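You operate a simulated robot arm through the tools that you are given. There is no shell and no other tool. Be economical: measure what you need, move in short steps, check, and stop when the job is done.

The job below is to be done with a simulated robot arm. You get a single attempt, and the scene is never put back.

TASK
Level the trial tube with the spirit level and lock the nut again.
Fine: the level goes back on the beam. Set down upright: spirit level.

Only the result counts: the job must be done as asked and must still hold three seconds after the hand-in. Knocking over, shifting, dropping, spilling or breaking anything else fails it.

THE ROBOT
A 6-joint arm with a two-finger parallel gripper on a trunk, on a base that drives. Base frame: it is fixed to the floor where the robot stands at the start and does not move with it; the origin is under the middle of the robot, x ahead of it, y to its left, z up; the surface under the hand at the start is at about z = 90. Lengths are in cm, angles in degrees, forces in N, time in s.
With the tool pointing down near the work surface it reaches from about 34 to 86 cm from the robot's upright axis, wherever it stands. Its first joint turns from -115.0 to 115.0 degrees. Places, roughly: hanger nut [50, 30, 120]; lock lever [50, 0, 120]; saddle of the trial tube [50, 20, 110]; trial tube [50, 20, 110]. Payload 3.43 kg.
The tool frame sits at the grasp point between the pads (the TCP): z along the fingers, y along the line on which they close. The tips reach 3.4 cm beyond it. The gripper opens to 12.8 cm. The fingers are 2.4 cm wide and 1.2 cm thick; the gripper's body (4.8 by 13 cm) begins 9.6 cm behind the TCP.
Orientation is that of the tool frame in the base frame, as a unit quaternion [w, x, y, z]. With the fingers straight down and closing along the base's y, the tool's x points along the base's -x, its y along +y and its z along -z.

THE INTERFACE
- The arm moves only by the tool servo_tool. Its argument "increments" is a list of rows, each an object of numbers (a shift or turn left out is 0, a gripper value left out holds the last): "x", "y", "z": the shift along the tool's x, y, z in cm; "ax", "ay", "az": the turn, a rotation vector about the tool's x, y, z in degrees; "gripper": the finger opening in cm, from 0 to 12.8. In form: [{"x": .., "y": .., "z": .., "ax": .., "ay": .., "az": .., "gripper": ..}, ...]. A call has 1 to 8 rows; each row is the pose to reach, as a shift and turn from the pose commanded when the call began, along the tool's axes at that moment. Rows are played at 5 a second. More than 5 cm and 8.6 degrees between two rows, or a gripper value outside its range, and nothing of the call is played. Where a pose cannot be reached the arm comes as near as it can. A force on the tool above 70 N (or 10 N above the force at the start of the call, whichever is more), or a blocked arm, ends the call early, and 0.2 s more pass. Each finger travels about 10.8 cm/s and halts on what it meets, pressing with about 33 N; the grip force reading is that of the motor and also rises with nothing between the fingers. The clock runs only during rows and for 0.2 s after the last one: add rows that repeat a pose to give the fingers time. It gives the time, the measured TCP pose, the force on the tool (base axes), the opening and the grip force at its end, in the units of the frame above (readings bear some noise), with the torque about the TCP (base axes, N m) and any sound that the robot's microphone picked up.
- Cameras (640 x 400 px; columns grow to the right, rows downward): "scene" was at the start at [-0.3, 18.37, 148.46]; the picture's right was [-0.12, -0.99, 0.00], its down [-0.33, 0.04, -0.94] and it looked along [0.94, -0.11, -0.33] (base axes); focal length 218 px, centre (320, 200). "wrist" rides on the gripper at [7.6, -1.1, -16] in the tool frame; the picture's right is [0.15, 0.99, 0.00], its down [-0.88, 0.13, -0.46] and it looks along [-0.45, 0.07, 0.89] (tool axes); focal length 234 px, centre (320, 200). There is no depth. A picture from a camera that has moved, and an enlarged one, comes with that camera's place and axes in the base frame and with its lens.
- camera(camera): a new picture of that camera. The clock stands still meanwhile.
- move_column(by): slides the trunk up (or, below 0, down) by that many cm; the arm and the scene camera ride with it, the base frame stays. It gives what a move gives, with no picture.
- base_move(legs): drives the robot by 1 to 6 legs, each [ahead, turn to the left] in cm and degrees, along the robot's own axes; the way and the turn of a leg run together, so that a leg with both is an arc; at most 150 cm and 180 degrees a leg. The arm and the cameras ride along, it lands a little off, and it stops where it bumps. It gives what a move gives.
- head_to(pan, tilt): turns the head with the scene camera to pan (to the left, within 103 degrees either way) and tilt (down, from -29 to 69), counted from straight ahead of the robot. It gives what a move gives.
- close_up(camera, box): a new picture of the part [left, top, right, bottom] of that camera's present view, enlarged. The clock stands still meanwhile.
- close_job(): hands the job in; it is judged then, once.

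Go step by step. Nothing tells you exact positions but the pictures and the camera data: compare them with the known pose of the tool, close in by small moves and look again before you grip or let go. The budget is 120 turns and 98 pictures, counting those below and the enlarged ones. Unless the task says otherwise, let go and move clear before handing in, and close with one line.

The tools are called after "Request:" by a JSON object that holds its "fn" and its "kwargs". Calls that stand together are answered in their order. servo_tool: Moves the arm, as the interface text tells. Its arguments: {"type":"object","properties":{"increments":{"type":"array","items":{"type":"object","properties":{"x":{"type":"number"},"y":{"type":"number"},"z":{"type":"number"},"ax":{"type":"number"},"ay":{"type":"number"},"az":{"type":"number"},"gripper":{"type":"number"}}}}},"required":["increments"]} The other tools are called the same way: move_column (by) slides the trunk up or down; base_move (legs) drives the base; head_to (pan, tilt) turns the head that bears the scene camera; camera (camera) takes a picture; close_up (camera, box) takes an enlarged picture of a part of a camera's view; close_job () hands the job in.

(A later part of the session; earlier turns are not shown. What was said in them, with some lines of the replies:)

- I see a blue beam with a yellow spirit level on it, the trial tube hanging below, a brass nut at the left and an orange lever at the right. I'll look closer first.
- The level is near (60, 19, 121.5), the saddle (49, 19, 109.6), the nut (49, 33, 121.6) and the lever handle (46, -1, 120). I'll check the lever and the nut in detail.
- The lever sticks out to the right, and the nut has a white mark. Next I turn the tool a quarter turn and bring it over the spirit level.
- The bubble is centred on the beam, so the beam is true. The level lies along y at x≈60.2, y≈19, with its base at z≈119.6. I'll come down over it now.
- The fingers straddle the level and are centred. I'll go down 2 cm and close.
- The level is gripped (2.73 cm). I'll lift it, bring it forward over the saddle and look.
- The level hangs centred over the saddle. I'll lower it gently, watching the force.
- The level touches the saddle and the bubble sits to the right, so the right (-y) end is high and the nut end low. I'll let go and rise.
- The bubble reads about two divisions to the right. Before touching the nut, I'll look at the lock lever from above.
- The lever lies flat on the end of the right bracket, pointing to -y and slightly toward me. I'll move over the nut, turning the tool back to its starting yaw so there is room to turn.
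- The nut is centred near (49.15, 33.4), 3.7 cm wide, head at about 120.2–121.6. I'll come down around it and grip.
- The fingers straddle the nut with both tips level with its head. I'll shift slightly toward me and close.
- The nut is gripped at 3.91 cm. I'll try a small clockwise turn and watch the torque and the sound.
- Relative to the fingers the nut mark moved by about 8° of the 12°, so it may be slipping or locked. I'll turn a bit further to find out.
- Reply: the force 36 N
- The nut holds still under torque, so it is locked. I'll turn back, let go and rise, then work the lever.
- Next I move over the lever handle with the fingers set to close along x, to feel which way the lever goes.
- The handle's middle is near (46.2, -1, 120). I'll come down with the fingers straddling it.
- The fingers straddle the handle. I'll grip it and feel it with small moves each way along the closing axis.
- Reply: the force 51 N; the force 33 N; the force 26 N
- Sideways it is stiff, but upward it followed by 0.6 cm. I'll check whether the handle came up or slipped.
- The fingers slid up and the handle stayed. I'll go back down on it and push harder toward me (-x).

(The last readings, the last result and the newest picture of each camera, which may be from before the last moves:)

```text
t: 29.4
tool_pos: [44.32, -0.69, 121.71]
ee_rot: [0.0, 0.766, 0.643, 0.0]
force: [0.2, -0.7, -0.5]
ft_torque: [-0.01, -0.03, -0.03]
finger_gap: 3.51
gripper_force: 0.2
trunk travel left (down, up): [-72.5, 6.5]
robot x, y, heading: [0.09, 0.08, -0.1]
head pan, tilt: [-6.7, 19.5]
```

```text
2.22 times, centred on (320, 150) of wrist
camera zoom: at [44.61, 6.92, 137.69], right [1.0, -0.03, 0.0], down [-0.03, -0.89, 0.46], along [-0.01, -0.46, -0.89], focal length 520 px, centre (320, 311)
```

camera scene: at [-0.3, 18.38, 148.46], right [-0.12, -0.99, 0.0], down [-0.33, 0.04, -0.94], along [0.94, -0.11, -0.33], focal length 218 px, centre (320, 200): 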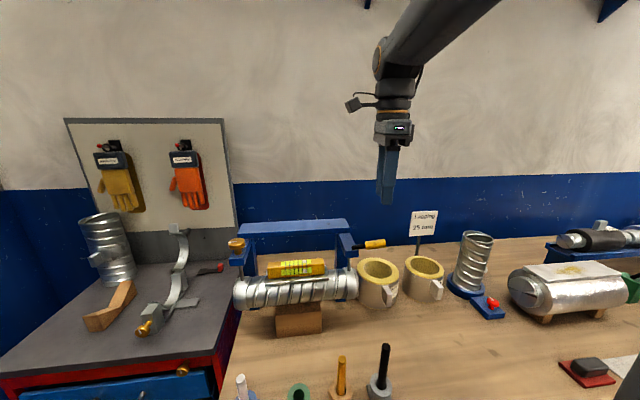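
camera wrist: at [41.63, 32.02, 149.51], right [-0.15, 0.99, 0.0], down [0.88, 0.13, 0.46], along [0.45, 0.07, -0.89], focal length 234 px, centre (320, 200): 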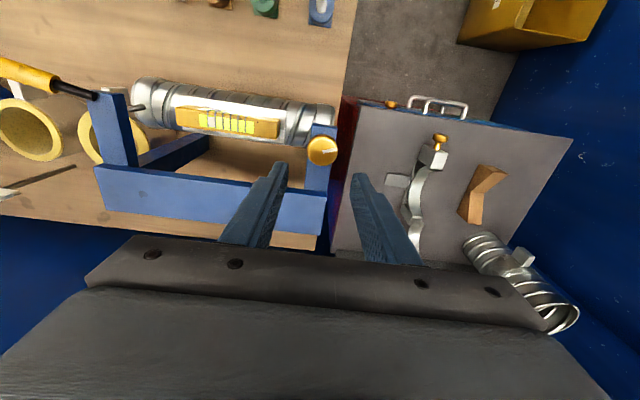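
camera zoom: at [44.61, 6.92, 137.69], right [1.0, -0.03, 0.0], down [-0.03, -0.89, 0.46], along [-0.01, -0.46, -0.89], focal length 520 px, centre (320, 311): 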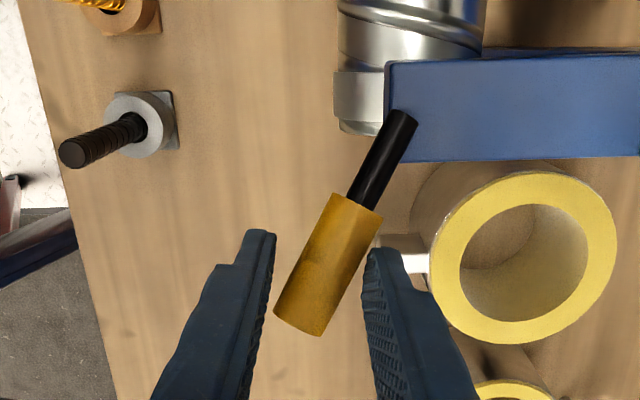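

The lever swings freely toward me about a vertical axis; earlier the gripped fingers only kept it from turning. I'll keep swinging it open along its arc.

Request:
{"fn": "servo_tool", "kwargs": {"increments": [{"x": 0.26, "y": -0.38, "az": 5}, {"x": 0.52, "y": -0.75, "az": 10}, {"x": 0.94, "y": -1.28, "az": 15}, {"x": 1.37, "y": -1.82, "az": 20}, {"x": 1.87, "y": -2.2, "az": 24}, {"x": 2.38, "y": -2.6, "az": 28}, {"x": 2.38, "y": -2.6, "az": 28}]}}

Request:
{"fn": "close_up", "kwargs": {"camera": "wrist", "box": [220, 60, 420, 240]}}

Request:
{"fn": "close_up", "kwargs": {"camera": "scene", "box": [210, 200, 410, 325]}}

```text
t: 31.0
tool_pos: [42.21, 2.07, 121.76]
ee_rot: [0.001, 0.899, 0.437, 0.0]
force: [6.6, -8.2, -1.8]
ft_torque: [-0.47, -0.1, -0.77]
finger_gap: 3.55
gripper_force: 26.3
trunk travel left (down, up): [-72.5, 6.5]
robot x, y, heading: [0.23, -0.2, -0.2]
head pan, tilt: [-6.7, 19.5]
```

```text
2.22 times, centred on (320, 150) of wrist
camera zoom: at [46.15, 8.62, 137.68], right [0.87, -0.5, 0.0], down [-0.44, -0.77, 0.46], along [-0.22, -0.4, -0.89], focal length 520 px, centre (320, 311)
```

zoom: 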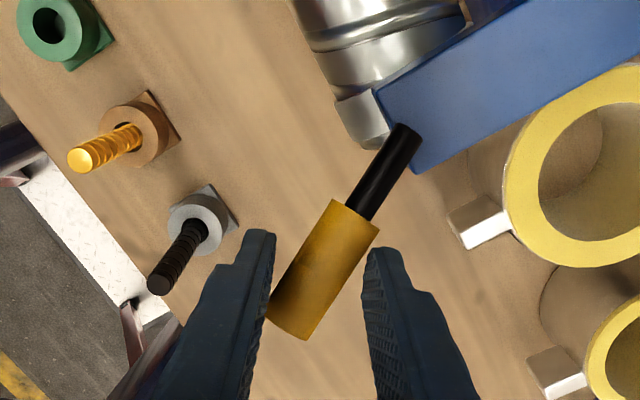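

```text
3.20 times, centred on (310, 262) of scene
camera zoom: at [-0.24, 18.31, 148.46], right [-0.12, -0.99, 0.0], down [-0.33, 0.04, -0.94], along [0.94, -0.11, -0.33], focal length 698 px, centre (352, 0)
```

zoom: 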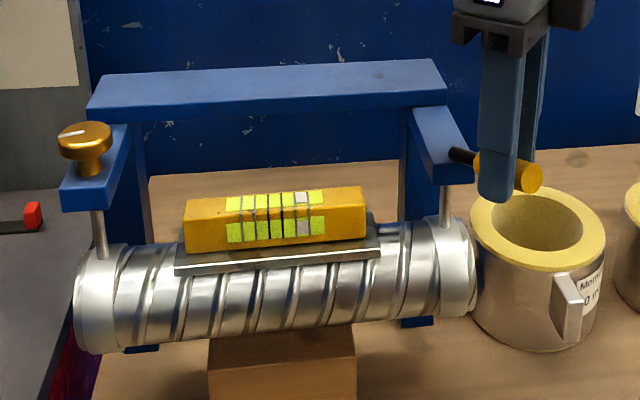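

The lever is swung about 58°. I'll bring it on to about 90° and see whether it meets a stop.

Request:
{"fn": "servo_tool", "kwargs": {"increments": [{"x": 0.35, "y": -0.5, "az": 8}, {"x": 0.7, "y": -1.05, "az": 15}, {"x": 1.3, "y": -1.6, "az": 21}, {"x": 1.98, "y": -2.18, "az": 27}, {"x": 1.98, "y": -2.18, "az": 27}]}}

Request:
{"fn": "close_up", "kwargs": {"camera": "wrist", "box": [220, 60, 420, 240]}}

Request:
{"fn": "close_up", "kwargs": {"camera": "scene", "box": [210, 200, 410, 325]}}

```text
t: 32.2
tool_pos: [41.63, 4.61, 121.82]
ee_rot: [0.001, 0.976, 0.216, -0.001]
force: [-3.3, -43.7, 2.9]
ft_torque: [-1.28, 0.02, -1.04]
finger_gap: 5.58
gripper_force: 18.7
trunk travel left (down, up): [-72.5, 6.5]
robot x, y, heading: [-0.04, 0.1, -0.3]
head pan, tilt: [-6.7, 19.5]
```

```text
2.22 times, centred on (320, 150) of wrist
camera zoom: at [48.13, 8.84, 137.68], right [0.55, -0.84, 0.0], down [-0.74, -0.49, 0.46], along [-0.38, -0.25, -0.89], focal length 520 px, centre (320, 311)
```

zoom: 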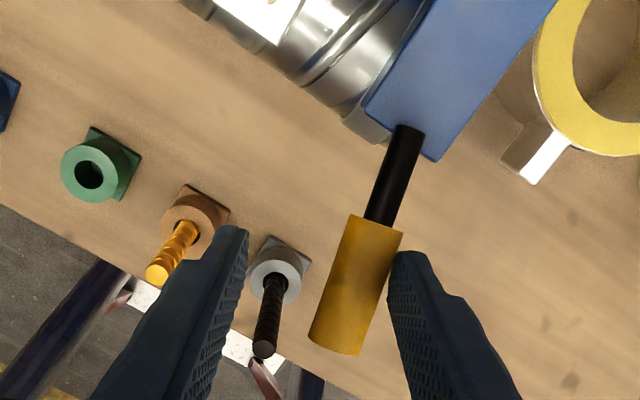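

```text
3.20 times, centred on (310, 262) of scene
camera zoom: at [-0.3, 18.07, 148.5], right [-0.12, -0.99, 0.0], down [-0.33, 0.04, -0.94], along [0.94, -0.11, -0.33], focal length 698 px, centre (352, 0)
```

zoom: 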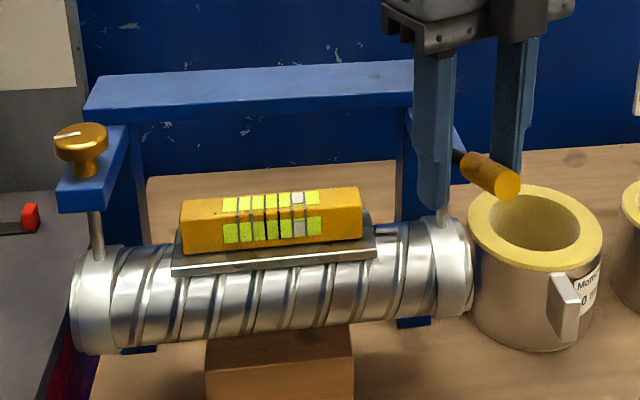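

The lever met its stop at about 73°, a 60° swing, so it should be unlocked. I'll ease off, rise and go back to the nut.

Request:
{"fn": "servo_tool", "kwargs": {"increments": [{"y": 0.7}, {"y": 0.5, "z": -4, "gripper": 6}, {"y": 0.5, "z": -8}, {"y": 0.5, "z": -12}, {"y": 0.5, "z": -12, "az": -8}, {"y": 0.5, "z": -12, "az": -16}, {"y": 0.5, "z": -12, "az": -24}, {"y": 0.5, "z": -12, "az": -32}]}}

Request:
{"fn": "close_up", "kwargs": {"camera": "scene", "box": [210, 200, 410, 325]}}

```text
t: 34.0
tool_pos: [41.84, 4.5, 133.73]
ee_rot: [0.001, 0.878, 0.478, 0.0]
force: [0.7, 0.2, 0.0]
ft_torque: [0.02, 0.01, -0.03]
finger_gap: 6.0
gripper_force: 0.1
trunk travel left (down, up): [-72.5, 6.5]
robot x, y, heading: [0.01, 0.13, -0.2]
head pan, tilt: [-6.7, 19.5]
```

```text
3.20 times, centred on (310, 262) of scene
camera zoom: at [-0.3, 18.36, 148.46], right [-0.12, -0.99, 0.0], down [-0.33, 0.04, -0.94], along [0.94, -0.11, -0.33], focal length 698 px, centre (352, 0)
```

zoom: 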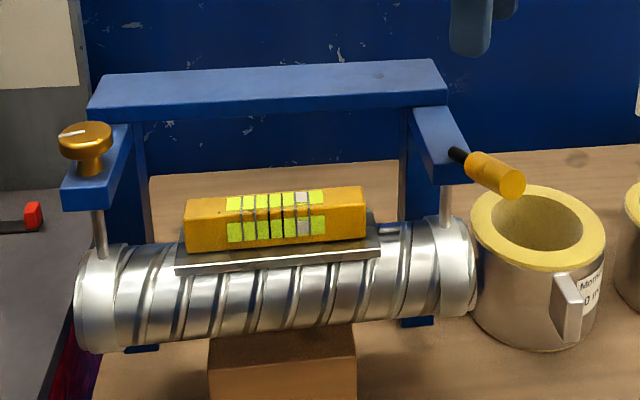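

Request:
{"fn": "servo_tool", "kwargs": {"increments": [{"x": 3.51, "y": -1.25, "az": -8}, {"x": 7.01, "y": -2.5, "az": -16}, {"x": 10.52, "y": -3.74, "az": -24}, {"x": 14.03, "y": -4.99, "az": -32}, {"x": 17.53, "y": -6.24, "az": -40}, {"x": 21.04, "y": -7.49, "az": -48}, {"x": 24.54, "y": -8.73, "az": -56}, {"x": 28.05, "y": -9.98, "az": -64}]}}

Request:
{"fn": "servo_tool", "kwargs": {"increments": [{"az": -8}, {"az": -16}, {"az": -24}, {"az": -32}, {"az": -40}, {"az": -48}, {"az": -56}, {"az": -64}]}}

Request:
{"fn": "servo_tool", "kwargs": {"increments": [{"az": -8}, {"az": -16}, {"az": -24}, {"az": -24}]}}

Request:
{"fn": "close_up", "kwargs": {"camera": "wrist", "box": [220, 60, 420, 240]}}

```text
t: 35.8
tool_pos: [48.85, 33.45, 133.79]
ee_rot: [0.0, 0.491, 0.871, -0.001]
force: [0.2, -0.3, 0.8]
ft_torque: [0.06, -0.03, 0.01]
finger_gap: 6.02
gripper_force: 0.1
trunk travel left (down, up): [-72.5, 6.5]
robot x, y, heading: [0.37, 0.02, -0.0]
head pan, tilt: [-6.7, 19.5]
```

```text
t: 37.6
tool_pos: [48.8, 33.51, 133.73]
ee_rot: [-0.001, -0.044, 0.999, 0.001]
force: [0.2, 0.2, -0.1]
ft_torque: [0.01, -0.02, 0.02]
finger_gap: 6.02
gripper_force: 0.1
trunk travel left (down, up): [-72.5, 6.5]
robot x, y, heading: [0.33, -0.27, -0.3]
head pan, tilt: [-6.7, 19.5]
```

```text
t: 38.6
tool_pos: [48.81, 33.49, 133.82]
ee_rot: [0.0, -0.251, 0.968, 0.0]
force: [-0.2, 0.7, -1.2]
ft_torque: [0.02, -0.02, 0.0]
finger_gap: 5.99
gripper_force: 0.0
trunk travel left (down, up): [-72.5, 6.5]
robot x, y, heading: [0.06, -0.03, 0.1]
head pan, tilt: [-6.7, 19.5]
```

```text
2.22 times, centred on (320, 150) of wrist
camera zoom: at [42.79, 28.76, 149.72], right [-0.61, 0.79, 0.0], down [0.71, 0.54, 0.46], along [0.36, 0.28, -0.89], focal length 520 px, centre (320, 311)
```

zoom: 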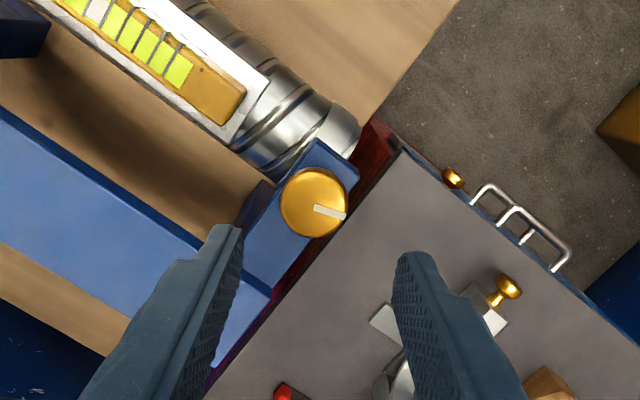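

Nut centre is about (49.0, 33.4). I'll descend, grip, and turn 20° clockwise.

Request:
{"fn": "servo_tool", "kwargs": {"increments": [{"x": -0.1, "y": -0.1, "z": 4}, {"x": -0.1, "y": -0.1, "z": 8}, {"x": -0.1, "y": -0.1, "z": 10.6}, {"x": -0.1, "y": -0.1, "z": 10.6, "gripper": 4}, {"x": -0.1, "y": -0.1, "z": 10.6, "gripper": 3}, {"x": -0.1, "y": -0.1, "z": 10.6, "gripper": 3}]}}

Request:
{"fn": "servo_tool", "kwargs": {"increments": [{"az": 7}, {"az": 14}, {"az": 20}, {"az": 20}]}}

Request:
{"fn": "close_up", "kwargs": {"camera": "wrist", "box": [240, 100, 400, 220]}}

Request:
{"fn": "close_up", "kwargs": {"camera": "scene", "box": [260, 250, 340, 300]}}

```text
t: 40.0
tool_pos: [49.07, 33.25, 123.02]
ee_rot: [0.0, -0.25, 0.968, -0.001]
force: [3.1, -9.5, -3.4]
ft_torque: [0.24, -0.84, -0.03]
finger_gap: 3.92
gripper_force: 45.0
trunk travel left (down, up): [-72.5, 6.5]
robot x, y, heading: [-0.09, -0.18, 0.1]
head pan, tilt: [-6.7, 19.5]
```

```text
t: 41.0
tool_pos: [48.98, 33.43, 123.14]
ee_rot: [0.001, -0.078, 0.997, 0.0]
force: [3.0, -3.0, -6.2]
ft_torque: [-0.3, -0.28, 0.01]
finger_gap: 3.92
gripper_force: 44.9
trunk travel left (down, up): [-72.5, 6.5]
robot x, y, heading: [-0.01, 0.13, 0.1]
head pan, tilt: [-6.7, 19.5]
```

```text
3.33 times, centred on (320, 160) of wrist
camera zoom: at [41.73, 31.14, 139.05], right [-0.3, 0.95, 0.0], down [0.85, 0.27, 0.46], along [0.43, 0.14, -0.89], focal length 781 px, centre (320, 333)
```

zoom: 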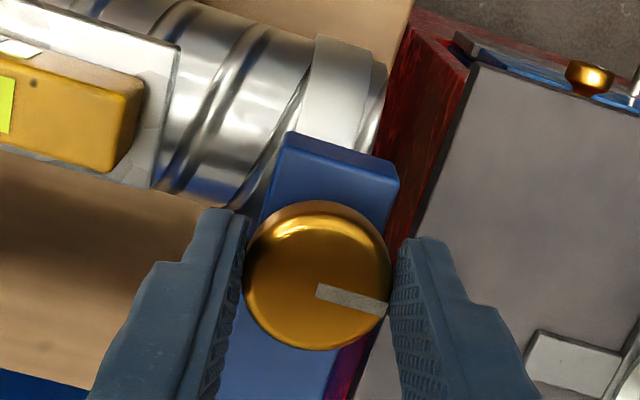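

```text
8.00 times, centred on (300, 275) of scene
camera zoom: at [-0.27, 18.36, 148.45], right [-0.12, -0.99, 0.0], down [-0.33, 0.04, -0.94], along [0.94, -0.11, -0.33], focal length 1745 px, centre (480, -400)
```

zoom: 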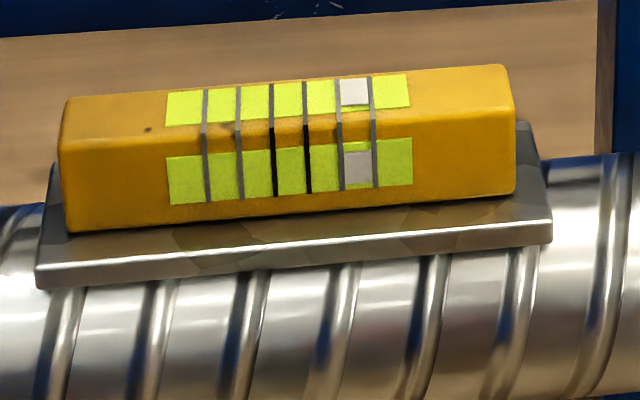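

The nut turns freely now (no torque) and the mark follows the fingers. I'll turn on by 64° and read the bubble.

Request:
{"fn": "servo_tool", "kwargs": {"increments": [{"az": 8}, {"az": 16}, {"az": 24}, {"az": 32}, {"az": 40}, {"az": 48}, {"az": 56}, {"az": 64}]}}

Request:
{"fn": "close_up", "kwargs": {"camera": "wrist", "box": [240, 100, 400, 220]}}

Request:
{"fn": "close_up", "kwargs": {"camera": "scene", "box": [260, 250, 340, 300]}}

```text
t: 42.8
tool_pos: [49.21, 33.84, 123.16]
ee_rot: [0.001, 0.464, 0.886, 0.002]
force: [24.4, 34.7, -7.2]
ft_torque: [0.46, -0.76, 0.17]
finger_gap: 3.82
gripper_force: 44.4
trunk travel left (down, up): [-72.5, 6.5]
robot x, y, heading: [0.22, 0.01, 0.1]
head pan, tilt: [-6.7, 19.5]
```

```text
3.33 times, centred on (320, 160) of wrist
camera zoom: at [44.0, 39.35, 139.04], right [0.73, 0.69, 0.0], down [0.61, -0.65, 0.46], along [0.32, -0.33, -0.89], focal length 781 px, centre (320, 333)
```

zoom: 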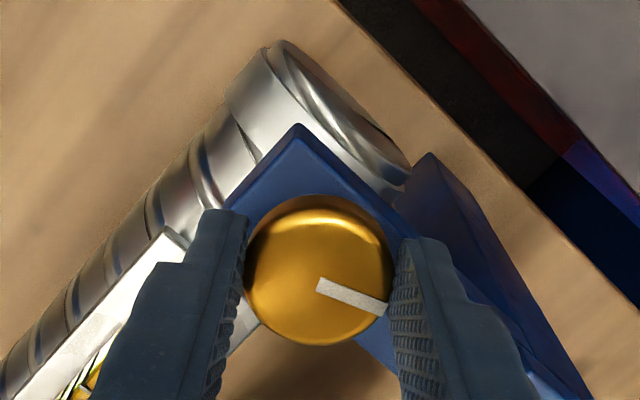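

```text
8.00 times, centred on (300, 275) of scene
camera zoom: at [-0.09, 18.65, 148.42], right [-0.12, -0.99, 0.0], down [-0.33, 0.04, -0.94], along [0.94, -0.11, -0.33], focal length 1745 px, centre (480, -400)
```

zoom: 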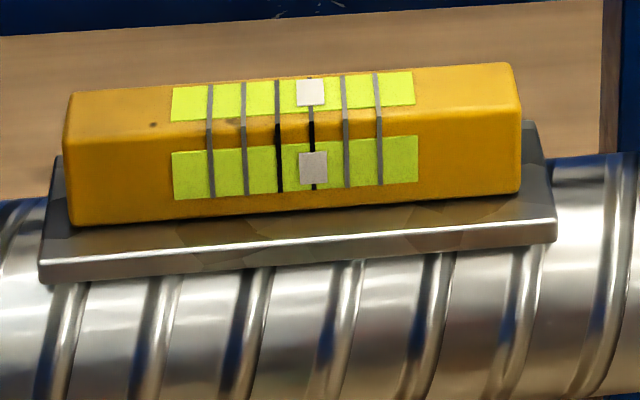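

The bubble moved left as wanted and needs about half a division more. Some side load has built up, so I'll let go first and read it unloaded.

Request:
{"fn": "servo_tool", "kwargs": {"increments": [{"gripper": 5}, {"gripper": 6}, {"gripper": 6, "y": 0.3}, {"gripper": 6, "y": 0.3}]}}

Request:
{"fn": "close_up", "kwargs": {"camera": "scene", "box": [260, 250, 340, 300]}}

Request:
{"fn": "close_up", "kwargs": {"camera": "wrist", "box": [240, 100, 400, 220]}}

```text
t: 43.8
tool_pos: [49.14, 33.67, 123.16]
ee_rot: [0.0, 0.461, 0.887, 0.0]
force: [-1.0, 0.3, 0.9]
ft_torque: [0.02, 0.01, 0.0]
finger_gap: 5.99
gripper_force: 0.1
trunk travel left (down, up): [-72.5, 6.5]
robot x, y, heading: [0.17, 0.52, 0.1]
head pan, tilt: [-6.7, 19.5]
```

```text
8.00 times, centred on (300, 275) of scene
camera zoom: at [-0.3, 18.38, 148.46], right [-0.12, -0.99, 0.0], down [-0.33, 0.04, -0.94], along [0.94, -0.11, -0.33], focal length 1745 px, centre (480, -400)
```

zoom: 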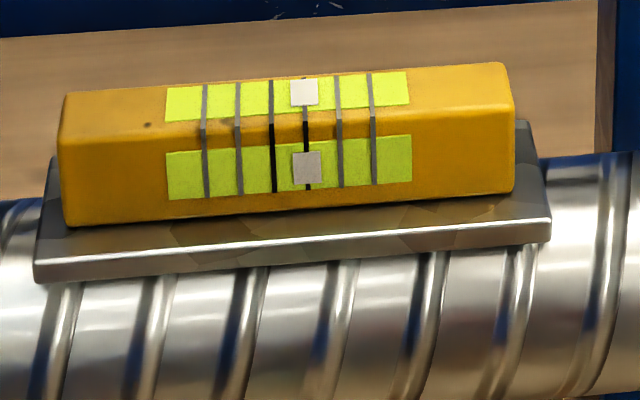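

```text
3.33 times, centred on (320, 160) of wrist
camera zoom: at [43.99, 39.19, 139.1], right [0.73, 0.69, 0.0], down [0.61, -0.65, 0.46], along [0.31, -0.33, -0.89], focal length 781 px, centre (320, 333)
```

zoom: 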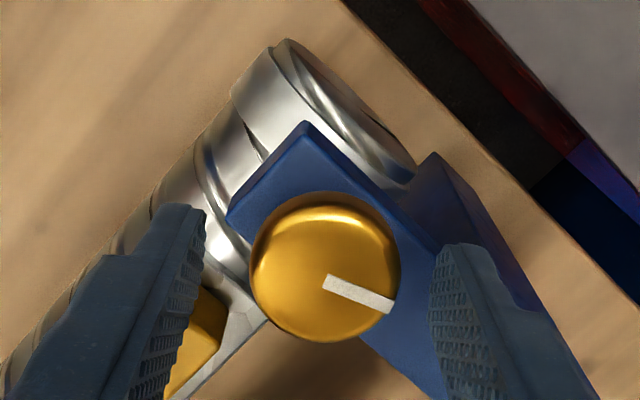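

Unloaded, the bubble is half a division right. I'll take the nut slightly deeper and turn about 24° more.

Request:
{"fn": "servo_tool", "kwargs": {"increments": [{"z": 0.5}, {"z": 0.5, "gripper": 4}, {"z": 0.5, "gripper": 3}, {"z": 0.5, "gripper": 3}, {"z": 0.5, "az": 8}, {"z": 0.5, "az": 16}, {"z": 0.5, "az": 23}, {"z": 0.5, "az": 23}]}}

Request:
{"fn": "close_up", "kwargs": {"camera": "scene", "box": [260, 250, 340, 300]}}

```text
t: 45.6
tool_pos: [49.32, 33.79, 122.67]
ee_rot: [0.001, 0.63, 0.777, 0.001]
force: [23.7, 17.9, 5.8]
ft_torque: [-0.74, -0.77, 0.12]
finger_gap: 3.85
gripper_force: 45.1
trunk travel left (down, up): [-72.5, 6.5]
robot x, y, heading: [0.17, 0.02, -0.1]
head pan, tilt: [-6.7, 19.5]
```

```text
8.00 times, centred on (300, 275) of scene
camera zoom: at [-0.15, 18.52, 148.44], right [-0.12, -0.99, 0.0], down [-0.33, 0.04, -0.94], along [0.94, -0.11, -0.33], focal length 1745 px, centre (480, -400)
```

zoom: 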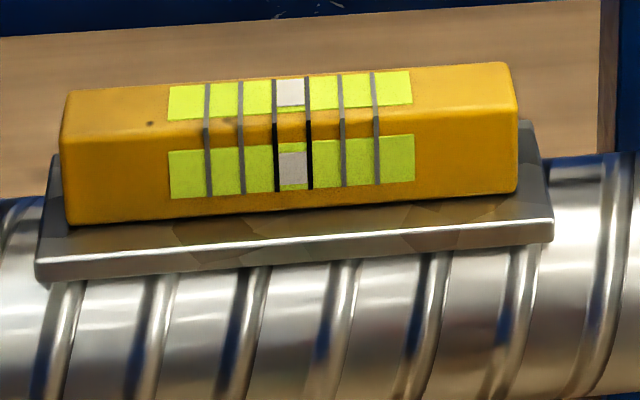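

The bubble is centred. I'll release the nut and check again unloaded.

Request:
{"fn": "servo_tool", "kwargs": {"increments": [{"gripper": 5}, {"gripper": 6.2}, {"gripper": 6.2, "z": -4}, {"gripper": 6.2, "z": -8}, {"gripper": 6.2, "z": -12}]}}

Request:
{"fn": "close_up", "kwargs": {"camera": "scene", "box": [275, 255, 325, 287]}}

Request:
{"fn": "close_up", "kwargs": {"camera": "scene", "box": [210, 200, 410, 325]}}

```text
t: 46.8
tool_pos: [49.25, 33.63, 134.86]
ee_rot: [0.0, 0.629, 0.777, 0.0]
force: [0.4, 0.4, -0.6]
ft_torque: [-0.01, -0.02, -0.01]
finger_gap: 6.2
gripper_force: 0.1
trunk travel left (down, up): [-72.5, 6.5]
robot x, y, heading: [0.07, 0.2, -0.0]
head pan, tilt: [-6.7, 19.5]
```

```text
12.50 times, centred on (300, 271) of scene
camera zoom: at [-0.29, 18.4, 148.45], right [-0.12, -0.99, 0.0], down [-0.33, 0.04, -0.94], along [0.94, -0.11, -0.33], focal length 2727 px, centre (570, -688)
```

zoom: 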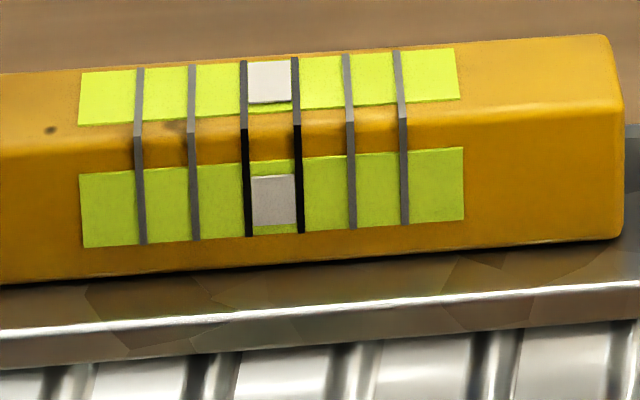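

```text
3.20 times, centred on (310, 262) of scene
camera zoom: at [-0.29, 18.4, 148.45], right [-0.12, -0.99, 0.0], down [-0.33, 0.04, -0.94], along [0.94, -0.11, -0.33], focal length 698 px, centre (352, 0)
```

zoom: 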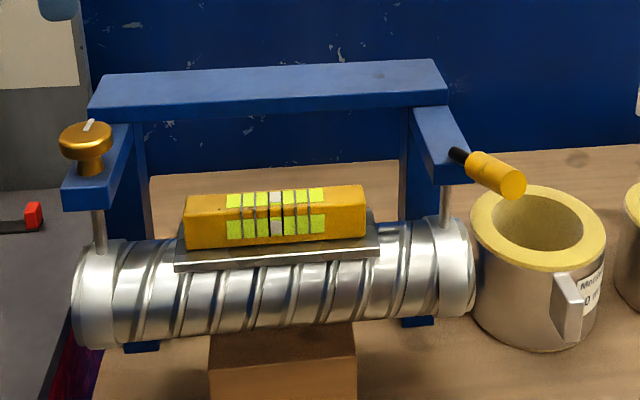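

Level and unloaded. Now I go back to the lever and straddle the handle to swing it back to locked.

Request:
{"fn": "servo_tool", "kwargs": {"increments": [{"x": -3.59, "y": -1.7, "az": 6.5}, {"x": -7.18, "y": -3.4, "az": 13}, {"x": -10.76, "y": -5.1, "az": 19.5}, {"x": -14.35, "y": -6.8, "az": 26}, {"x": -17.94, "y": -8.5, "az": 32.5}, {"x": -21.5, "y": -10.2, "az": 39}, {"x": -25.1, "y": -11.9, "az": 45.5}, {"x": -28.7, "y": -13.6, "az": 52}]}}

Request:
{"fn": "servo_tool", "kwargs": {"increments": [{"az": 7}, {"az": 14}, {"az": 14}]}}

Request:
{"fn": "close_up", "kwargs": {"camera": "wrist", "box": [220, 60, 420, 240]}}

```text
t: 48.6
tool_pos: [41.95, 2.8, 134.67]
ee_rot: [0.001, 0.907, 0.422, 0.0]
force: [-0.3, 0.7, 0.3]
ft_torque: [-0.03, 0.01, -0.01]
finger_gap: 6.22
gripper_force: 0.1
trunk travel left (down, up): [-72.5, 6.5]
robot x, y, heading: [0.0, -0.27, 0.1]
head pan, tilt: [-6.7, 19.5]
```

```text
t: 49.4
tool_pos: [41.83, 2.75, 134.78]
ee_rot: [0.0, 0.951, 0.308, 0.0]
force: [-0.5, 0.0, -0.7]
ft_torque: [-0.02, -0.02, -0.02]
finger_gap: 6.19
gripper_force: 0.0
trunk travel left (down, up): [-72.5, 6.5]
robot x, y, heading: [0.19, -0.0, -0.1]
head pan, tilt: [-6.7, 19.5]
```

```text
2.22 times, centred on (320, 150) of wrist
camera zoom: at [47.43, 8.09, 150.65], right [0.7, -0.72, 0.0], down [-0.64, -0.62, 0.46], along [-0.33, -0.32, -0.89], focal length 520 px, centre (320, 311)
```

zoom: 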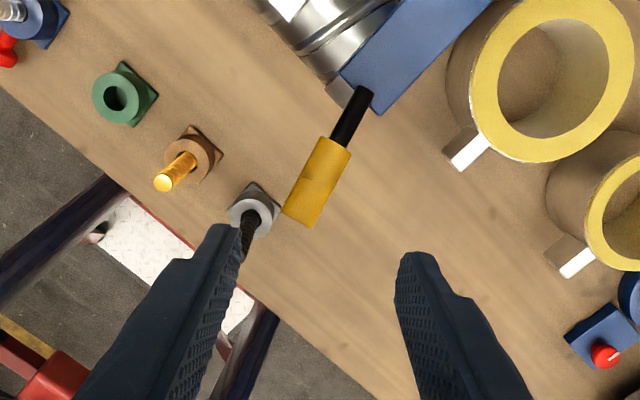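

The handle sits right under the TCP. I'll descend around it.

Request:
{"fn": "servo_tool", "kwargs": {"increments": [{"z": 4}, {"z": 8}, {"z": 11}, {"z": 12.9}, {"z": 12.9, "gripper": 5}, {"z": 12.9, "gripper": 5}]}}

Request:
{"fn": "close_up", "kwargs": {"camera": "wrist", "box": [220, 60, 420, 240]}}

```text
t: 50.8
tool_pos: [41.78, 2.83, 121.85]
ee_rot: [0.0, 0.951, 0.309, -0.001]
force: [0.3, 0.0, 0.1]
ft_torque: [-0.01, 0.01, -0.01]
finger_gap: 5.0
gripper_force: 0.2
trunk travel left (down, up): [-72.5, 6.5]
robot x, y, heading: [0.25, 0.05, 0.1]
head pan, tilt: [-6.7, 19.5]
```

```text
2.22 times, centred on (320, 150) of wrist
camera zoom: at [47.34, 8.14, 137.73], right [0.7, -0.71, 0.0], down [-0.64, -0.62, 0.46], along [-0.33, -0.32, -0.89], focal length 520 px, centre (320, 311)
```

zoom: 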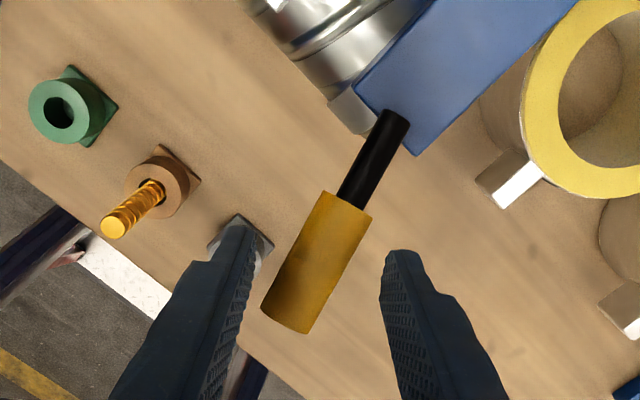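

Now I sweep it back along the arc to its first position.

Request:
{"fn": "servo_tool", "kwargs": {"increments": [{"x": -0.17, "y": 1.4, "az": -3}, {"x": -0.34, "y": 2.76, "az": -7}, {"x": 0.05, "y": 4.32, "az": -15}, {"x": 0.82, "y": 5.73, "az": -23}, {"x": 1.53, "y": 6.52, "az": -31}, {"x": 2.09, "y": 6.99, "az": -38}, {"x": 2.09, "y": 6.99, "az": -38}]}}

Request:
{"fn": "close_up", "kwargs": {"camera": "wrist", "box": [220, 60, 420, 240]}}

Request:
{"fn": "close_up", "kwargs": {"camera": "scene", "box": [210, 200, 410, 325]}}

```text
t: 52.4
tool_pos: [47.61, -1.61, 121.64]
ee_rot: [0.0, 0.798, 0.602, -0.001]
force: [-7.9, 5.8, -2.1]
ft_torque: [0.12, 0.2, -0.05]
finger_gap: 5.57
gripper_force: 4.6
trunk travel left (down, up): [-72.5, 6.5]
robot x, y, heading: [0.16, 0.49, -0.1]
head pan, tilt: [-6.7, 19.5]
```

```text
2.22 times, centred on (320, 150) of wrist
camera zoom: at [48.66, 5.94, 137.68], right [0.99, -0.13, 0.0], down [-0.12, -0.88, 0.46], along [-0.06, -0.45, -0.89], focal length 520 px, centre (320, 311)
```

zoom: 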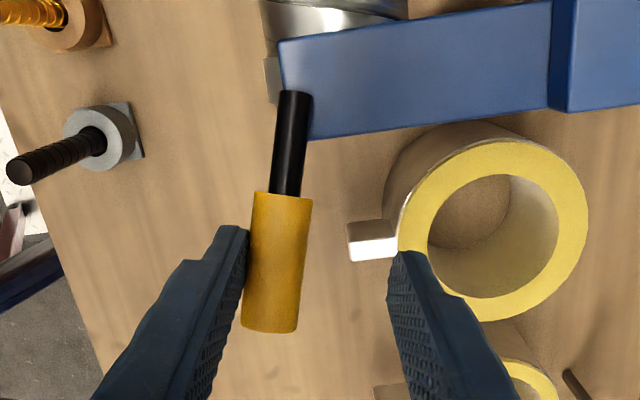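

```text
3.20 times, centred on (310, 262) of scene
camera zoom: at [-0.37, 18.43, 148.45], right [-0.12, -0.99, 0.0], down [-0.33, 0.04, -0.94], along [0.94, -0.11, -0.33], focal length 698 px, centre (352, 0)
```

zoom: 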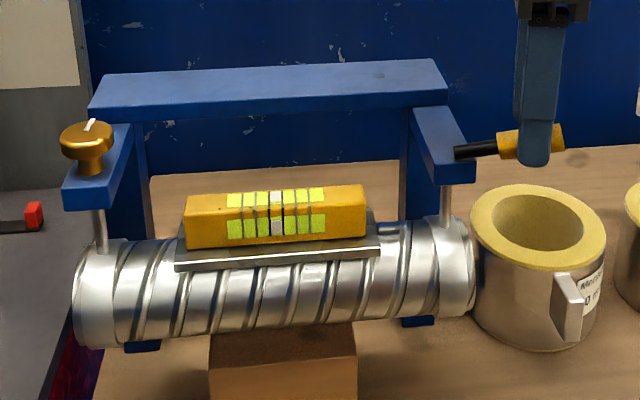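

It's nearly back. I'll push a little more to make sure it's against its stop.

Request:
{"fn": "servo_tool", "kwargs": {"increments": [{"y": 0.4}, {"y": 0.8}, {"y": 0.8}]}}

Request:
{"fn": "servo_tool", "kwargs": {"increments": [{"y": -0.8}, {"y": -0.8, "z": -4}, {"y": -0.8, "z": -8}, {"y": -0.8, "z": -13}]}}

Request:
{"fn": "close_up", "kwargs": {"camera": "scene", "box": [325, 220, 405, 270]}}

```text
t: 53.2
tool_pos: [48.13, -1.8, 121.71]
ee_rot: [-0.001, 0.799, 0.602, -0.001]
force: [-27.4, 10.5, -4.6]
ft_torque: [0.15, 0.57, 0.08]
finger_gap: 6.66
gripper_force: 14.7
trunk travel left (down, up): [-72.5, 6.5]
robot x, y, heading: [0.13, 0.3, 0.3]
head pan, tilt: [-6.7, 19.5]
```

```text
t: 54.2
tool_pos: [47.94, -1.69, 134.87]
ee_rot: [0.0, 0.799, 0.602, 0.0]
force: [-0.5, -0.1, 0.9]
ft_torque: [0.02, -0.03, -0.04]
finger_gap: 5.05
gripper_force: 0.1
trunk travel left (down, up): [-72.5, 6.5]
robot x, y, heading: [0.06, 0.24, 0.2]
head pan, tilt: [-6.7, 19.5]
```

```text
8.00 times, centred on (365, 245) of scene
camera zoom: at [-0.28, 18.39, 148.46], right [-0.12, -0.99, 0.0], down [-0.33, 0.04, -0.94], along [0.94, -0.11, -0.33], focal length 1745 px, centre (-40, -160)
```

zoom: 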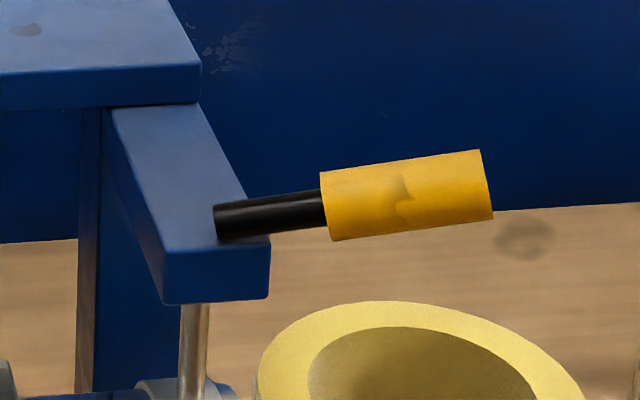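

The lever is exactly as at the start, against its stop, so the nut is locked. Next I fetch the level from the saddle.

Request:
{"fn": "servo_tool", "kwargs": {"increments": [{"x": 4.1, "y": -0.84, "az": -4}, {"x": 8.2, "y": -1.68, "az": -8}, {"x": 12.3, "y": -2.5, "az": -12}, {"x": 16.4, "y": -3.4, "az": -16}, {"x": 20.5, "y": -4.2, "az": -16, "gripper": 5.5}, {"x": 20.5, "y": -4.2, "az": -16, "z": 4}, {"x": 20.5, "y": -4.2, "az": -16, "z": 8}, {"x": 20.5, "y": -4.2, "az": -16, "z": 8}]}}

Request:
{"fn": "close_up", "kwargs": {"camera": "wrist", "box": [220, 0, 420, 240]}}

Request:
{"fn": "close_up", "kwargs": {"camera": "scene", "box": [220, 200, 380, 300]}}

```text
t: 56.0
tool_pos: [49.3, 19.15, 126.82]
ee_rot: [0.0, 0.707, 0.707, 0.0]
force: [-0.1, 0.3, -0.1]
ft_torque: [0.01, 0.0, 0.02]
finger_gap: 5.52
gripper_force: 0.1
trunk travel left (down, up): [-72.5, 6.5]
robot x, y, heading: [-0.01, -0.01, -0.3]
head pan, tilt: [-6.7, 19.5]
```

```text
1.67 times, centred on (320, 120) of wrist
camera zoom: at [48.24, 26.82, 142.68], right [0.99, 0.15, 0.0], down [0.13, -0.88, 0.46], along [0.07, -0.45, -0.89], focal length 390 px, centre (320, 333)
```

zoom: 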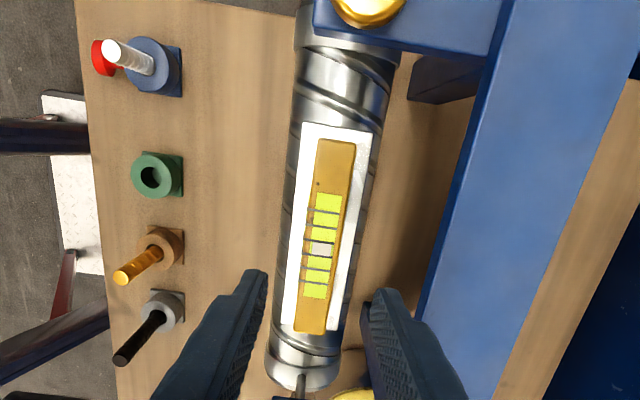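

```text
4.00 times, centred on (300, 250) of scene
camera zoom: at [-0.29, 18.4, 148.46], right [-0.12, -0.99, 0.0], down [-0.33, 0.04, -0.94], along [0.94, -0.11, -0.33], focal length 873 px, centre (400, 0)
```

zoom: 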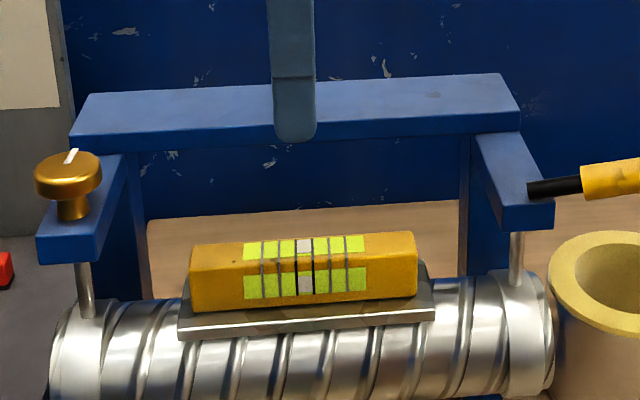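

The bubble is still centred with the lock on. I'll go down and pick the level up.

Request:
{"fn": "servo_tool", "kwargs": {"increments": [{"z": 4, "y": 0.1}, {"z": 8, "y": 0.1}, {"z": 11, "y": 0.1}, {"z": 12, "y": 0.1}, {"z": 12, "y": 0.1, "gripper": 3}, {"z": 12, "y": 0.1, "gripper": 2}, {"z": 12, "y": 0.1, "gripper": 2}]}}

Request:
{"fn": "close_up", "kwargs": {"camera": "scene", "box": [220, 220, 380, 320]}}

```text
t: 57.6
tool_pos: [49.33, 19.23, 114.75]
ee_rot: [0.0, 0.707, 0.707, 0.0]
force: [-0.1, 0.6, -0.2]
ft_torque: [0.06, 0.02, -0.01]
finger_gap: 2.73
gripper_force: 33.2
trunk travel left (down, up): [-72.5, 6.5]
robot x, y, heading: [-0.1, -0.05, 0.3]
head pan, tilt: [-6.7, 19.5]
```

```text
4.00 times, centred on (300, 270) of scene
camera zoom: at [-0.3, 18.4, 148.45], right [-0.12, -0.99, 0.0], down [-0.33, 0.04, -0.94], along [0.94, -0.11, -0.33], focal length 873 px, centre (400, -80)
```

zoom: 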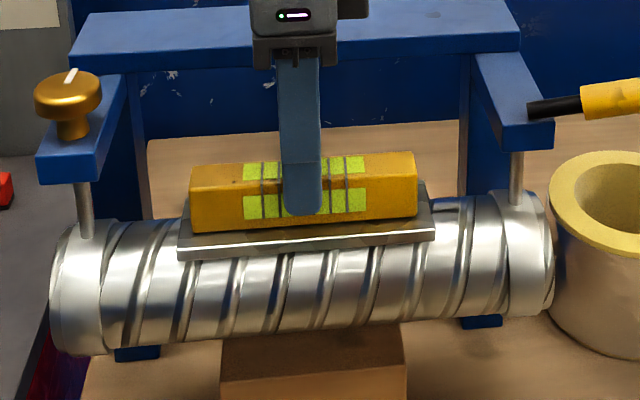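

Gripped. I'll lift it straight up, carry it back over the beam and lower toward it.

Request:
{"fn": "servo_tool", "kwargs": {"increments": [{"z": -2}, {"z": -6}, {"z": -10}, {"z": -13.5}, {"z": -13.5, "y": 4}, {"z": -13.5, "y": 8}, {"z": -13.5, "y": 10.8}, {"z": -13.5, "y": 10.8}]}}

Request:
{"fn": "servo_tool", "kwargs": {"increments": [{"z": 1.5}, {"z": 2.8}, {"z": 2.8}]}}

Request:
{"fn": "close_up", "kwargs": {"camera": "scene", "box": [220, 160, 380, 260]}}

Request:
{"fn": "camera", "kwargs": {"camera": "wrist"}}

```text
t: 59.4
tool_pos: [60.24, 18.94, 128.22]
ee_rot: [0.0, 0.707, 0.707, 0.0]
force: [0.3, -0.9, -1.8]
ft_torque: [-0.01, 0.01, -0.02]
finger_gap: 2.75
gripper_force: 33.1
trunk travel left (down, up): [-72.5, 6.5]
robot x, y, heading: [-0.14, -0.13, -0.0]
head pan, tilt: [-6.7, 19.5]
```

```text
t: 60.2
tool_pos: [60.22, 19.18, 125.49]
ee_rot: [-0.001, 0.707, 0.707, 0.0]
force: [0.0, 0.3, -1.8]
ft_torque: [0.02, -0.02, 0.0]
finger_gap: 2.78
gripper_force: 33.4
trunk travel left (down, up): [-72.5, 6.5]
robot x, y, heading: [-0.21, 0.2, 0.1]
head pan, tilt: [-6.7, 19.5]
```

```text
4.00 times, centred on (300, 210) of scene
camera zoom: at [-0.29, 18.4, 148.46], right [-0.12, -0.99, 0.0], down [-0.33, 0.04, -0.94], along [0.94, -0.11, -0.33], focal length 873 px, centre (400, 160)
```

zoom: 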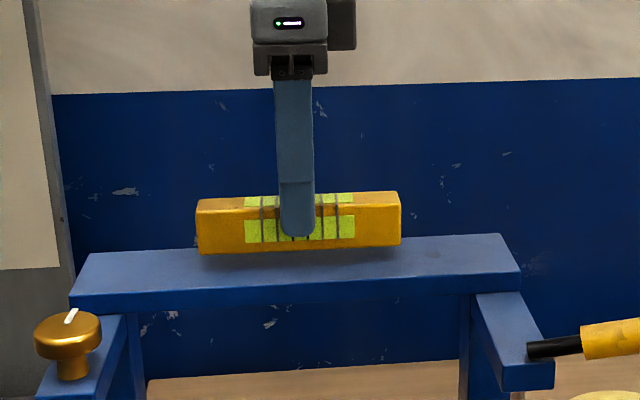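

```text
32 pictures are left
camera wrist: at [59.14, 26.63, 141.31], right [0.99, 0.15, 0.0], down [0.13, -0.88, 0.46], along [0.07, -0.45, -0.89], focal length 234 px, centre (320, 200)
```

wrist: 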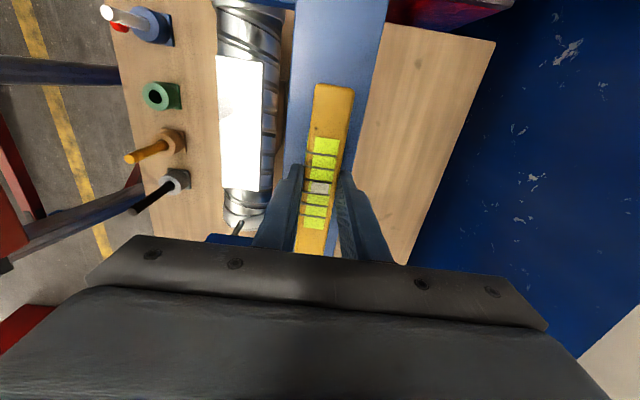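

It hangs about 1.2 cm above the beam, centred. I'll lower it in small steps.

Request:
{"fn": "servo_tool", "kwargs": {"increments": [{"z": 0.7}, {"z": 1.0}, {"z": 1.2}, {"z": 1.2}]}}

Request:
{"fn": "close_up", "kwargs": {"camera": "scene", "box": [260, 190, 340, 240]}}

```text
t: 61.2
tool_pos: [60.11, 19.13, 124.27]
ee_rot: [-0.001, 0.707, 0.707, 0.0]
force: [0.5, 0.4, -1.5]
ft_torque: [-0.04, 0.01, -0.02]
finger_gap: 2.73
gripper_force: 32.7
trunk travel left (down, up): [-72.5, 6.5]
robot x, y, heading: [0.14, 0.12, 0.3]
head pan, tilt: [-6.7, 19.5]
```

```text
8.00 times, centred on (300, 215) of scene
camera zoom: at [-0.29, 18.4, 148.46], right [-0.12, -0.99, 0.0], down [-0.33, 0.04, -0.94], along [0.94, -0.11, -0.33], focal length 1745 px, centre (480, 80)
```

zoom: 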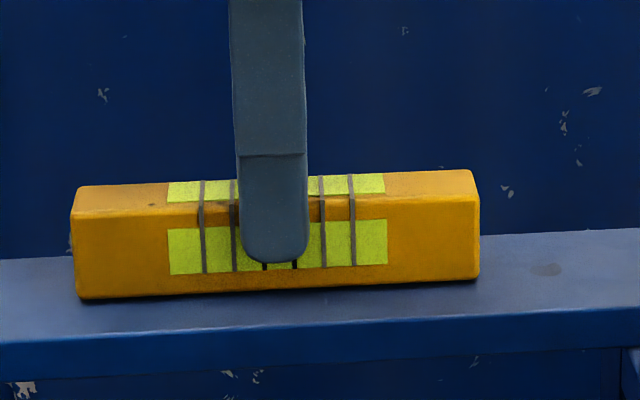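

Request:
{"fn": "servo_tool", "kwargs": {"increments": [{"z": 0.1}, {"z": 0.2}, {"z": 0.2}]}}

```text
t: 62.0
tool_pos: [60.16, 19.2, 124.09]
ee_rot: [0.0, 0.708, 0.707, 0.001]
force: [0.5, 0.4, 0.0]
ft_torque: [-0.11, -0.01, 0.0]
finger_gap: 2.75
gripper_force: 33.1
trunk travel left (down, up): [-72.5, 6.5]
robot x, y, heading: [0.18, 0.09, -0.1]
head pan, tilt: [-6.7, 19.5]
```

The weight is just taken up by the beam. One more small step to confirm, then release and rise.

Request:
{"fn": "servo_tool", "kwargs": {"increments": [{"z": 0.1}, {"z": 0.1}]}}

Request:
{"fn": "servo_tool", "kwargs": {"increments": [{"z": 0, "gripper": 3.5}, {"z": 0, "gripper": 5.5}, {"z": 0, "gripper": 5.5}, {"z": -4}, {"z": -8}, {"z": -12}, {"z": -12}]}}

Request:
{"fn": "close_up", "kwargs": {"camera": "scene", "box": [210, 190, 410, 325]}}

Request:
{"fn": "camera", "kwargs": {"camera": "wrist"}}

```text
t: 62.6
tool_pos: [60.14, 19.1, 124.1]
ee_rot: [0.001, 0.707, 0.707, 0.001]
force: [-0.8, 1.0, 11.6]
ft_torque: [-0.48, 0.12, -0.02]
finger_gap: 2.71
gripper_force: 32.4
trunk travel left (down, up): [-72.5, 6.5]
robot x, y, heading: [0.43, 0.07, -0.1]
head pan, tilt: [-6.7, 19.5]
```

```text
t: 64.2
tool_pos: [60.21, 19.14, 136.07]
ee_rot: [0.001, 0.707, 0.707, -0.001]
force: [-0.4, -0.5, 1.0]
ft_torque: [0.0, 0.0, 0.02]
finger_gap: 5.5
gripper_force: 0.1
trunk travel left (down, up): [-72.5, 6.5]
robot x, y, heading: [-0.12, 0.07, 0.1]
head pan, tilt: [-6.7, 19.5]
```

```text
2.96 times, centred on (310, 258) of scene
camera zoom: at [-0.31, 18.39, 148.46], right [-0.12, -0.99, 0.0], down [-0.33, 0.04, -0.94], along [0.94, -0.11, -0.33], focal length 646 px, centre (350, 30)
```

zoom: 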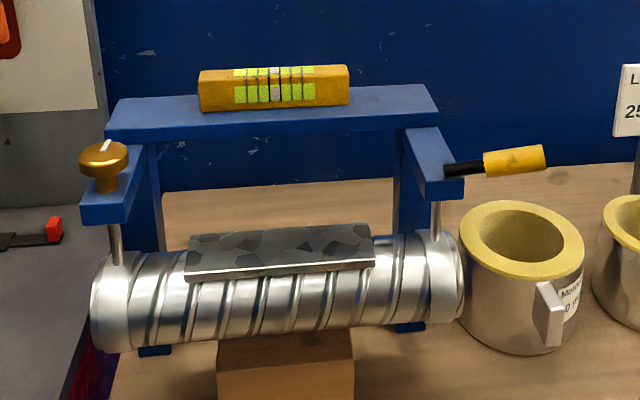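

```text
29 pictures are left
camera wrist: at [59.11, 26.79, 151.84], right [0.99, 0.15, 0.0], down [0.13, -0.88, 0.46], along [0.07, -0.45, -0.89], focal length 234 px, centre (320, 200)
```

wrist: 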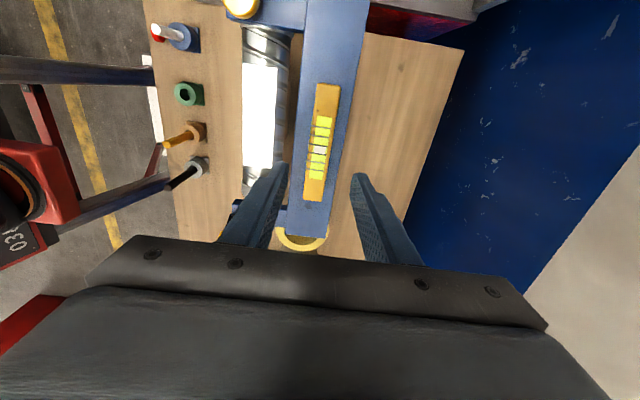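

The level is upright on the beam with its bubble centred, the lever is back at its locked stop, and the gripper is clear. I'm handing in.

Request:
{"fn": "close_job", "kwargs": {}}

```text
The job is handed in.
```

The job is handed in: the trial tube read level on its saddle with the nut locked again, and the spirit level is back upright on the beam.
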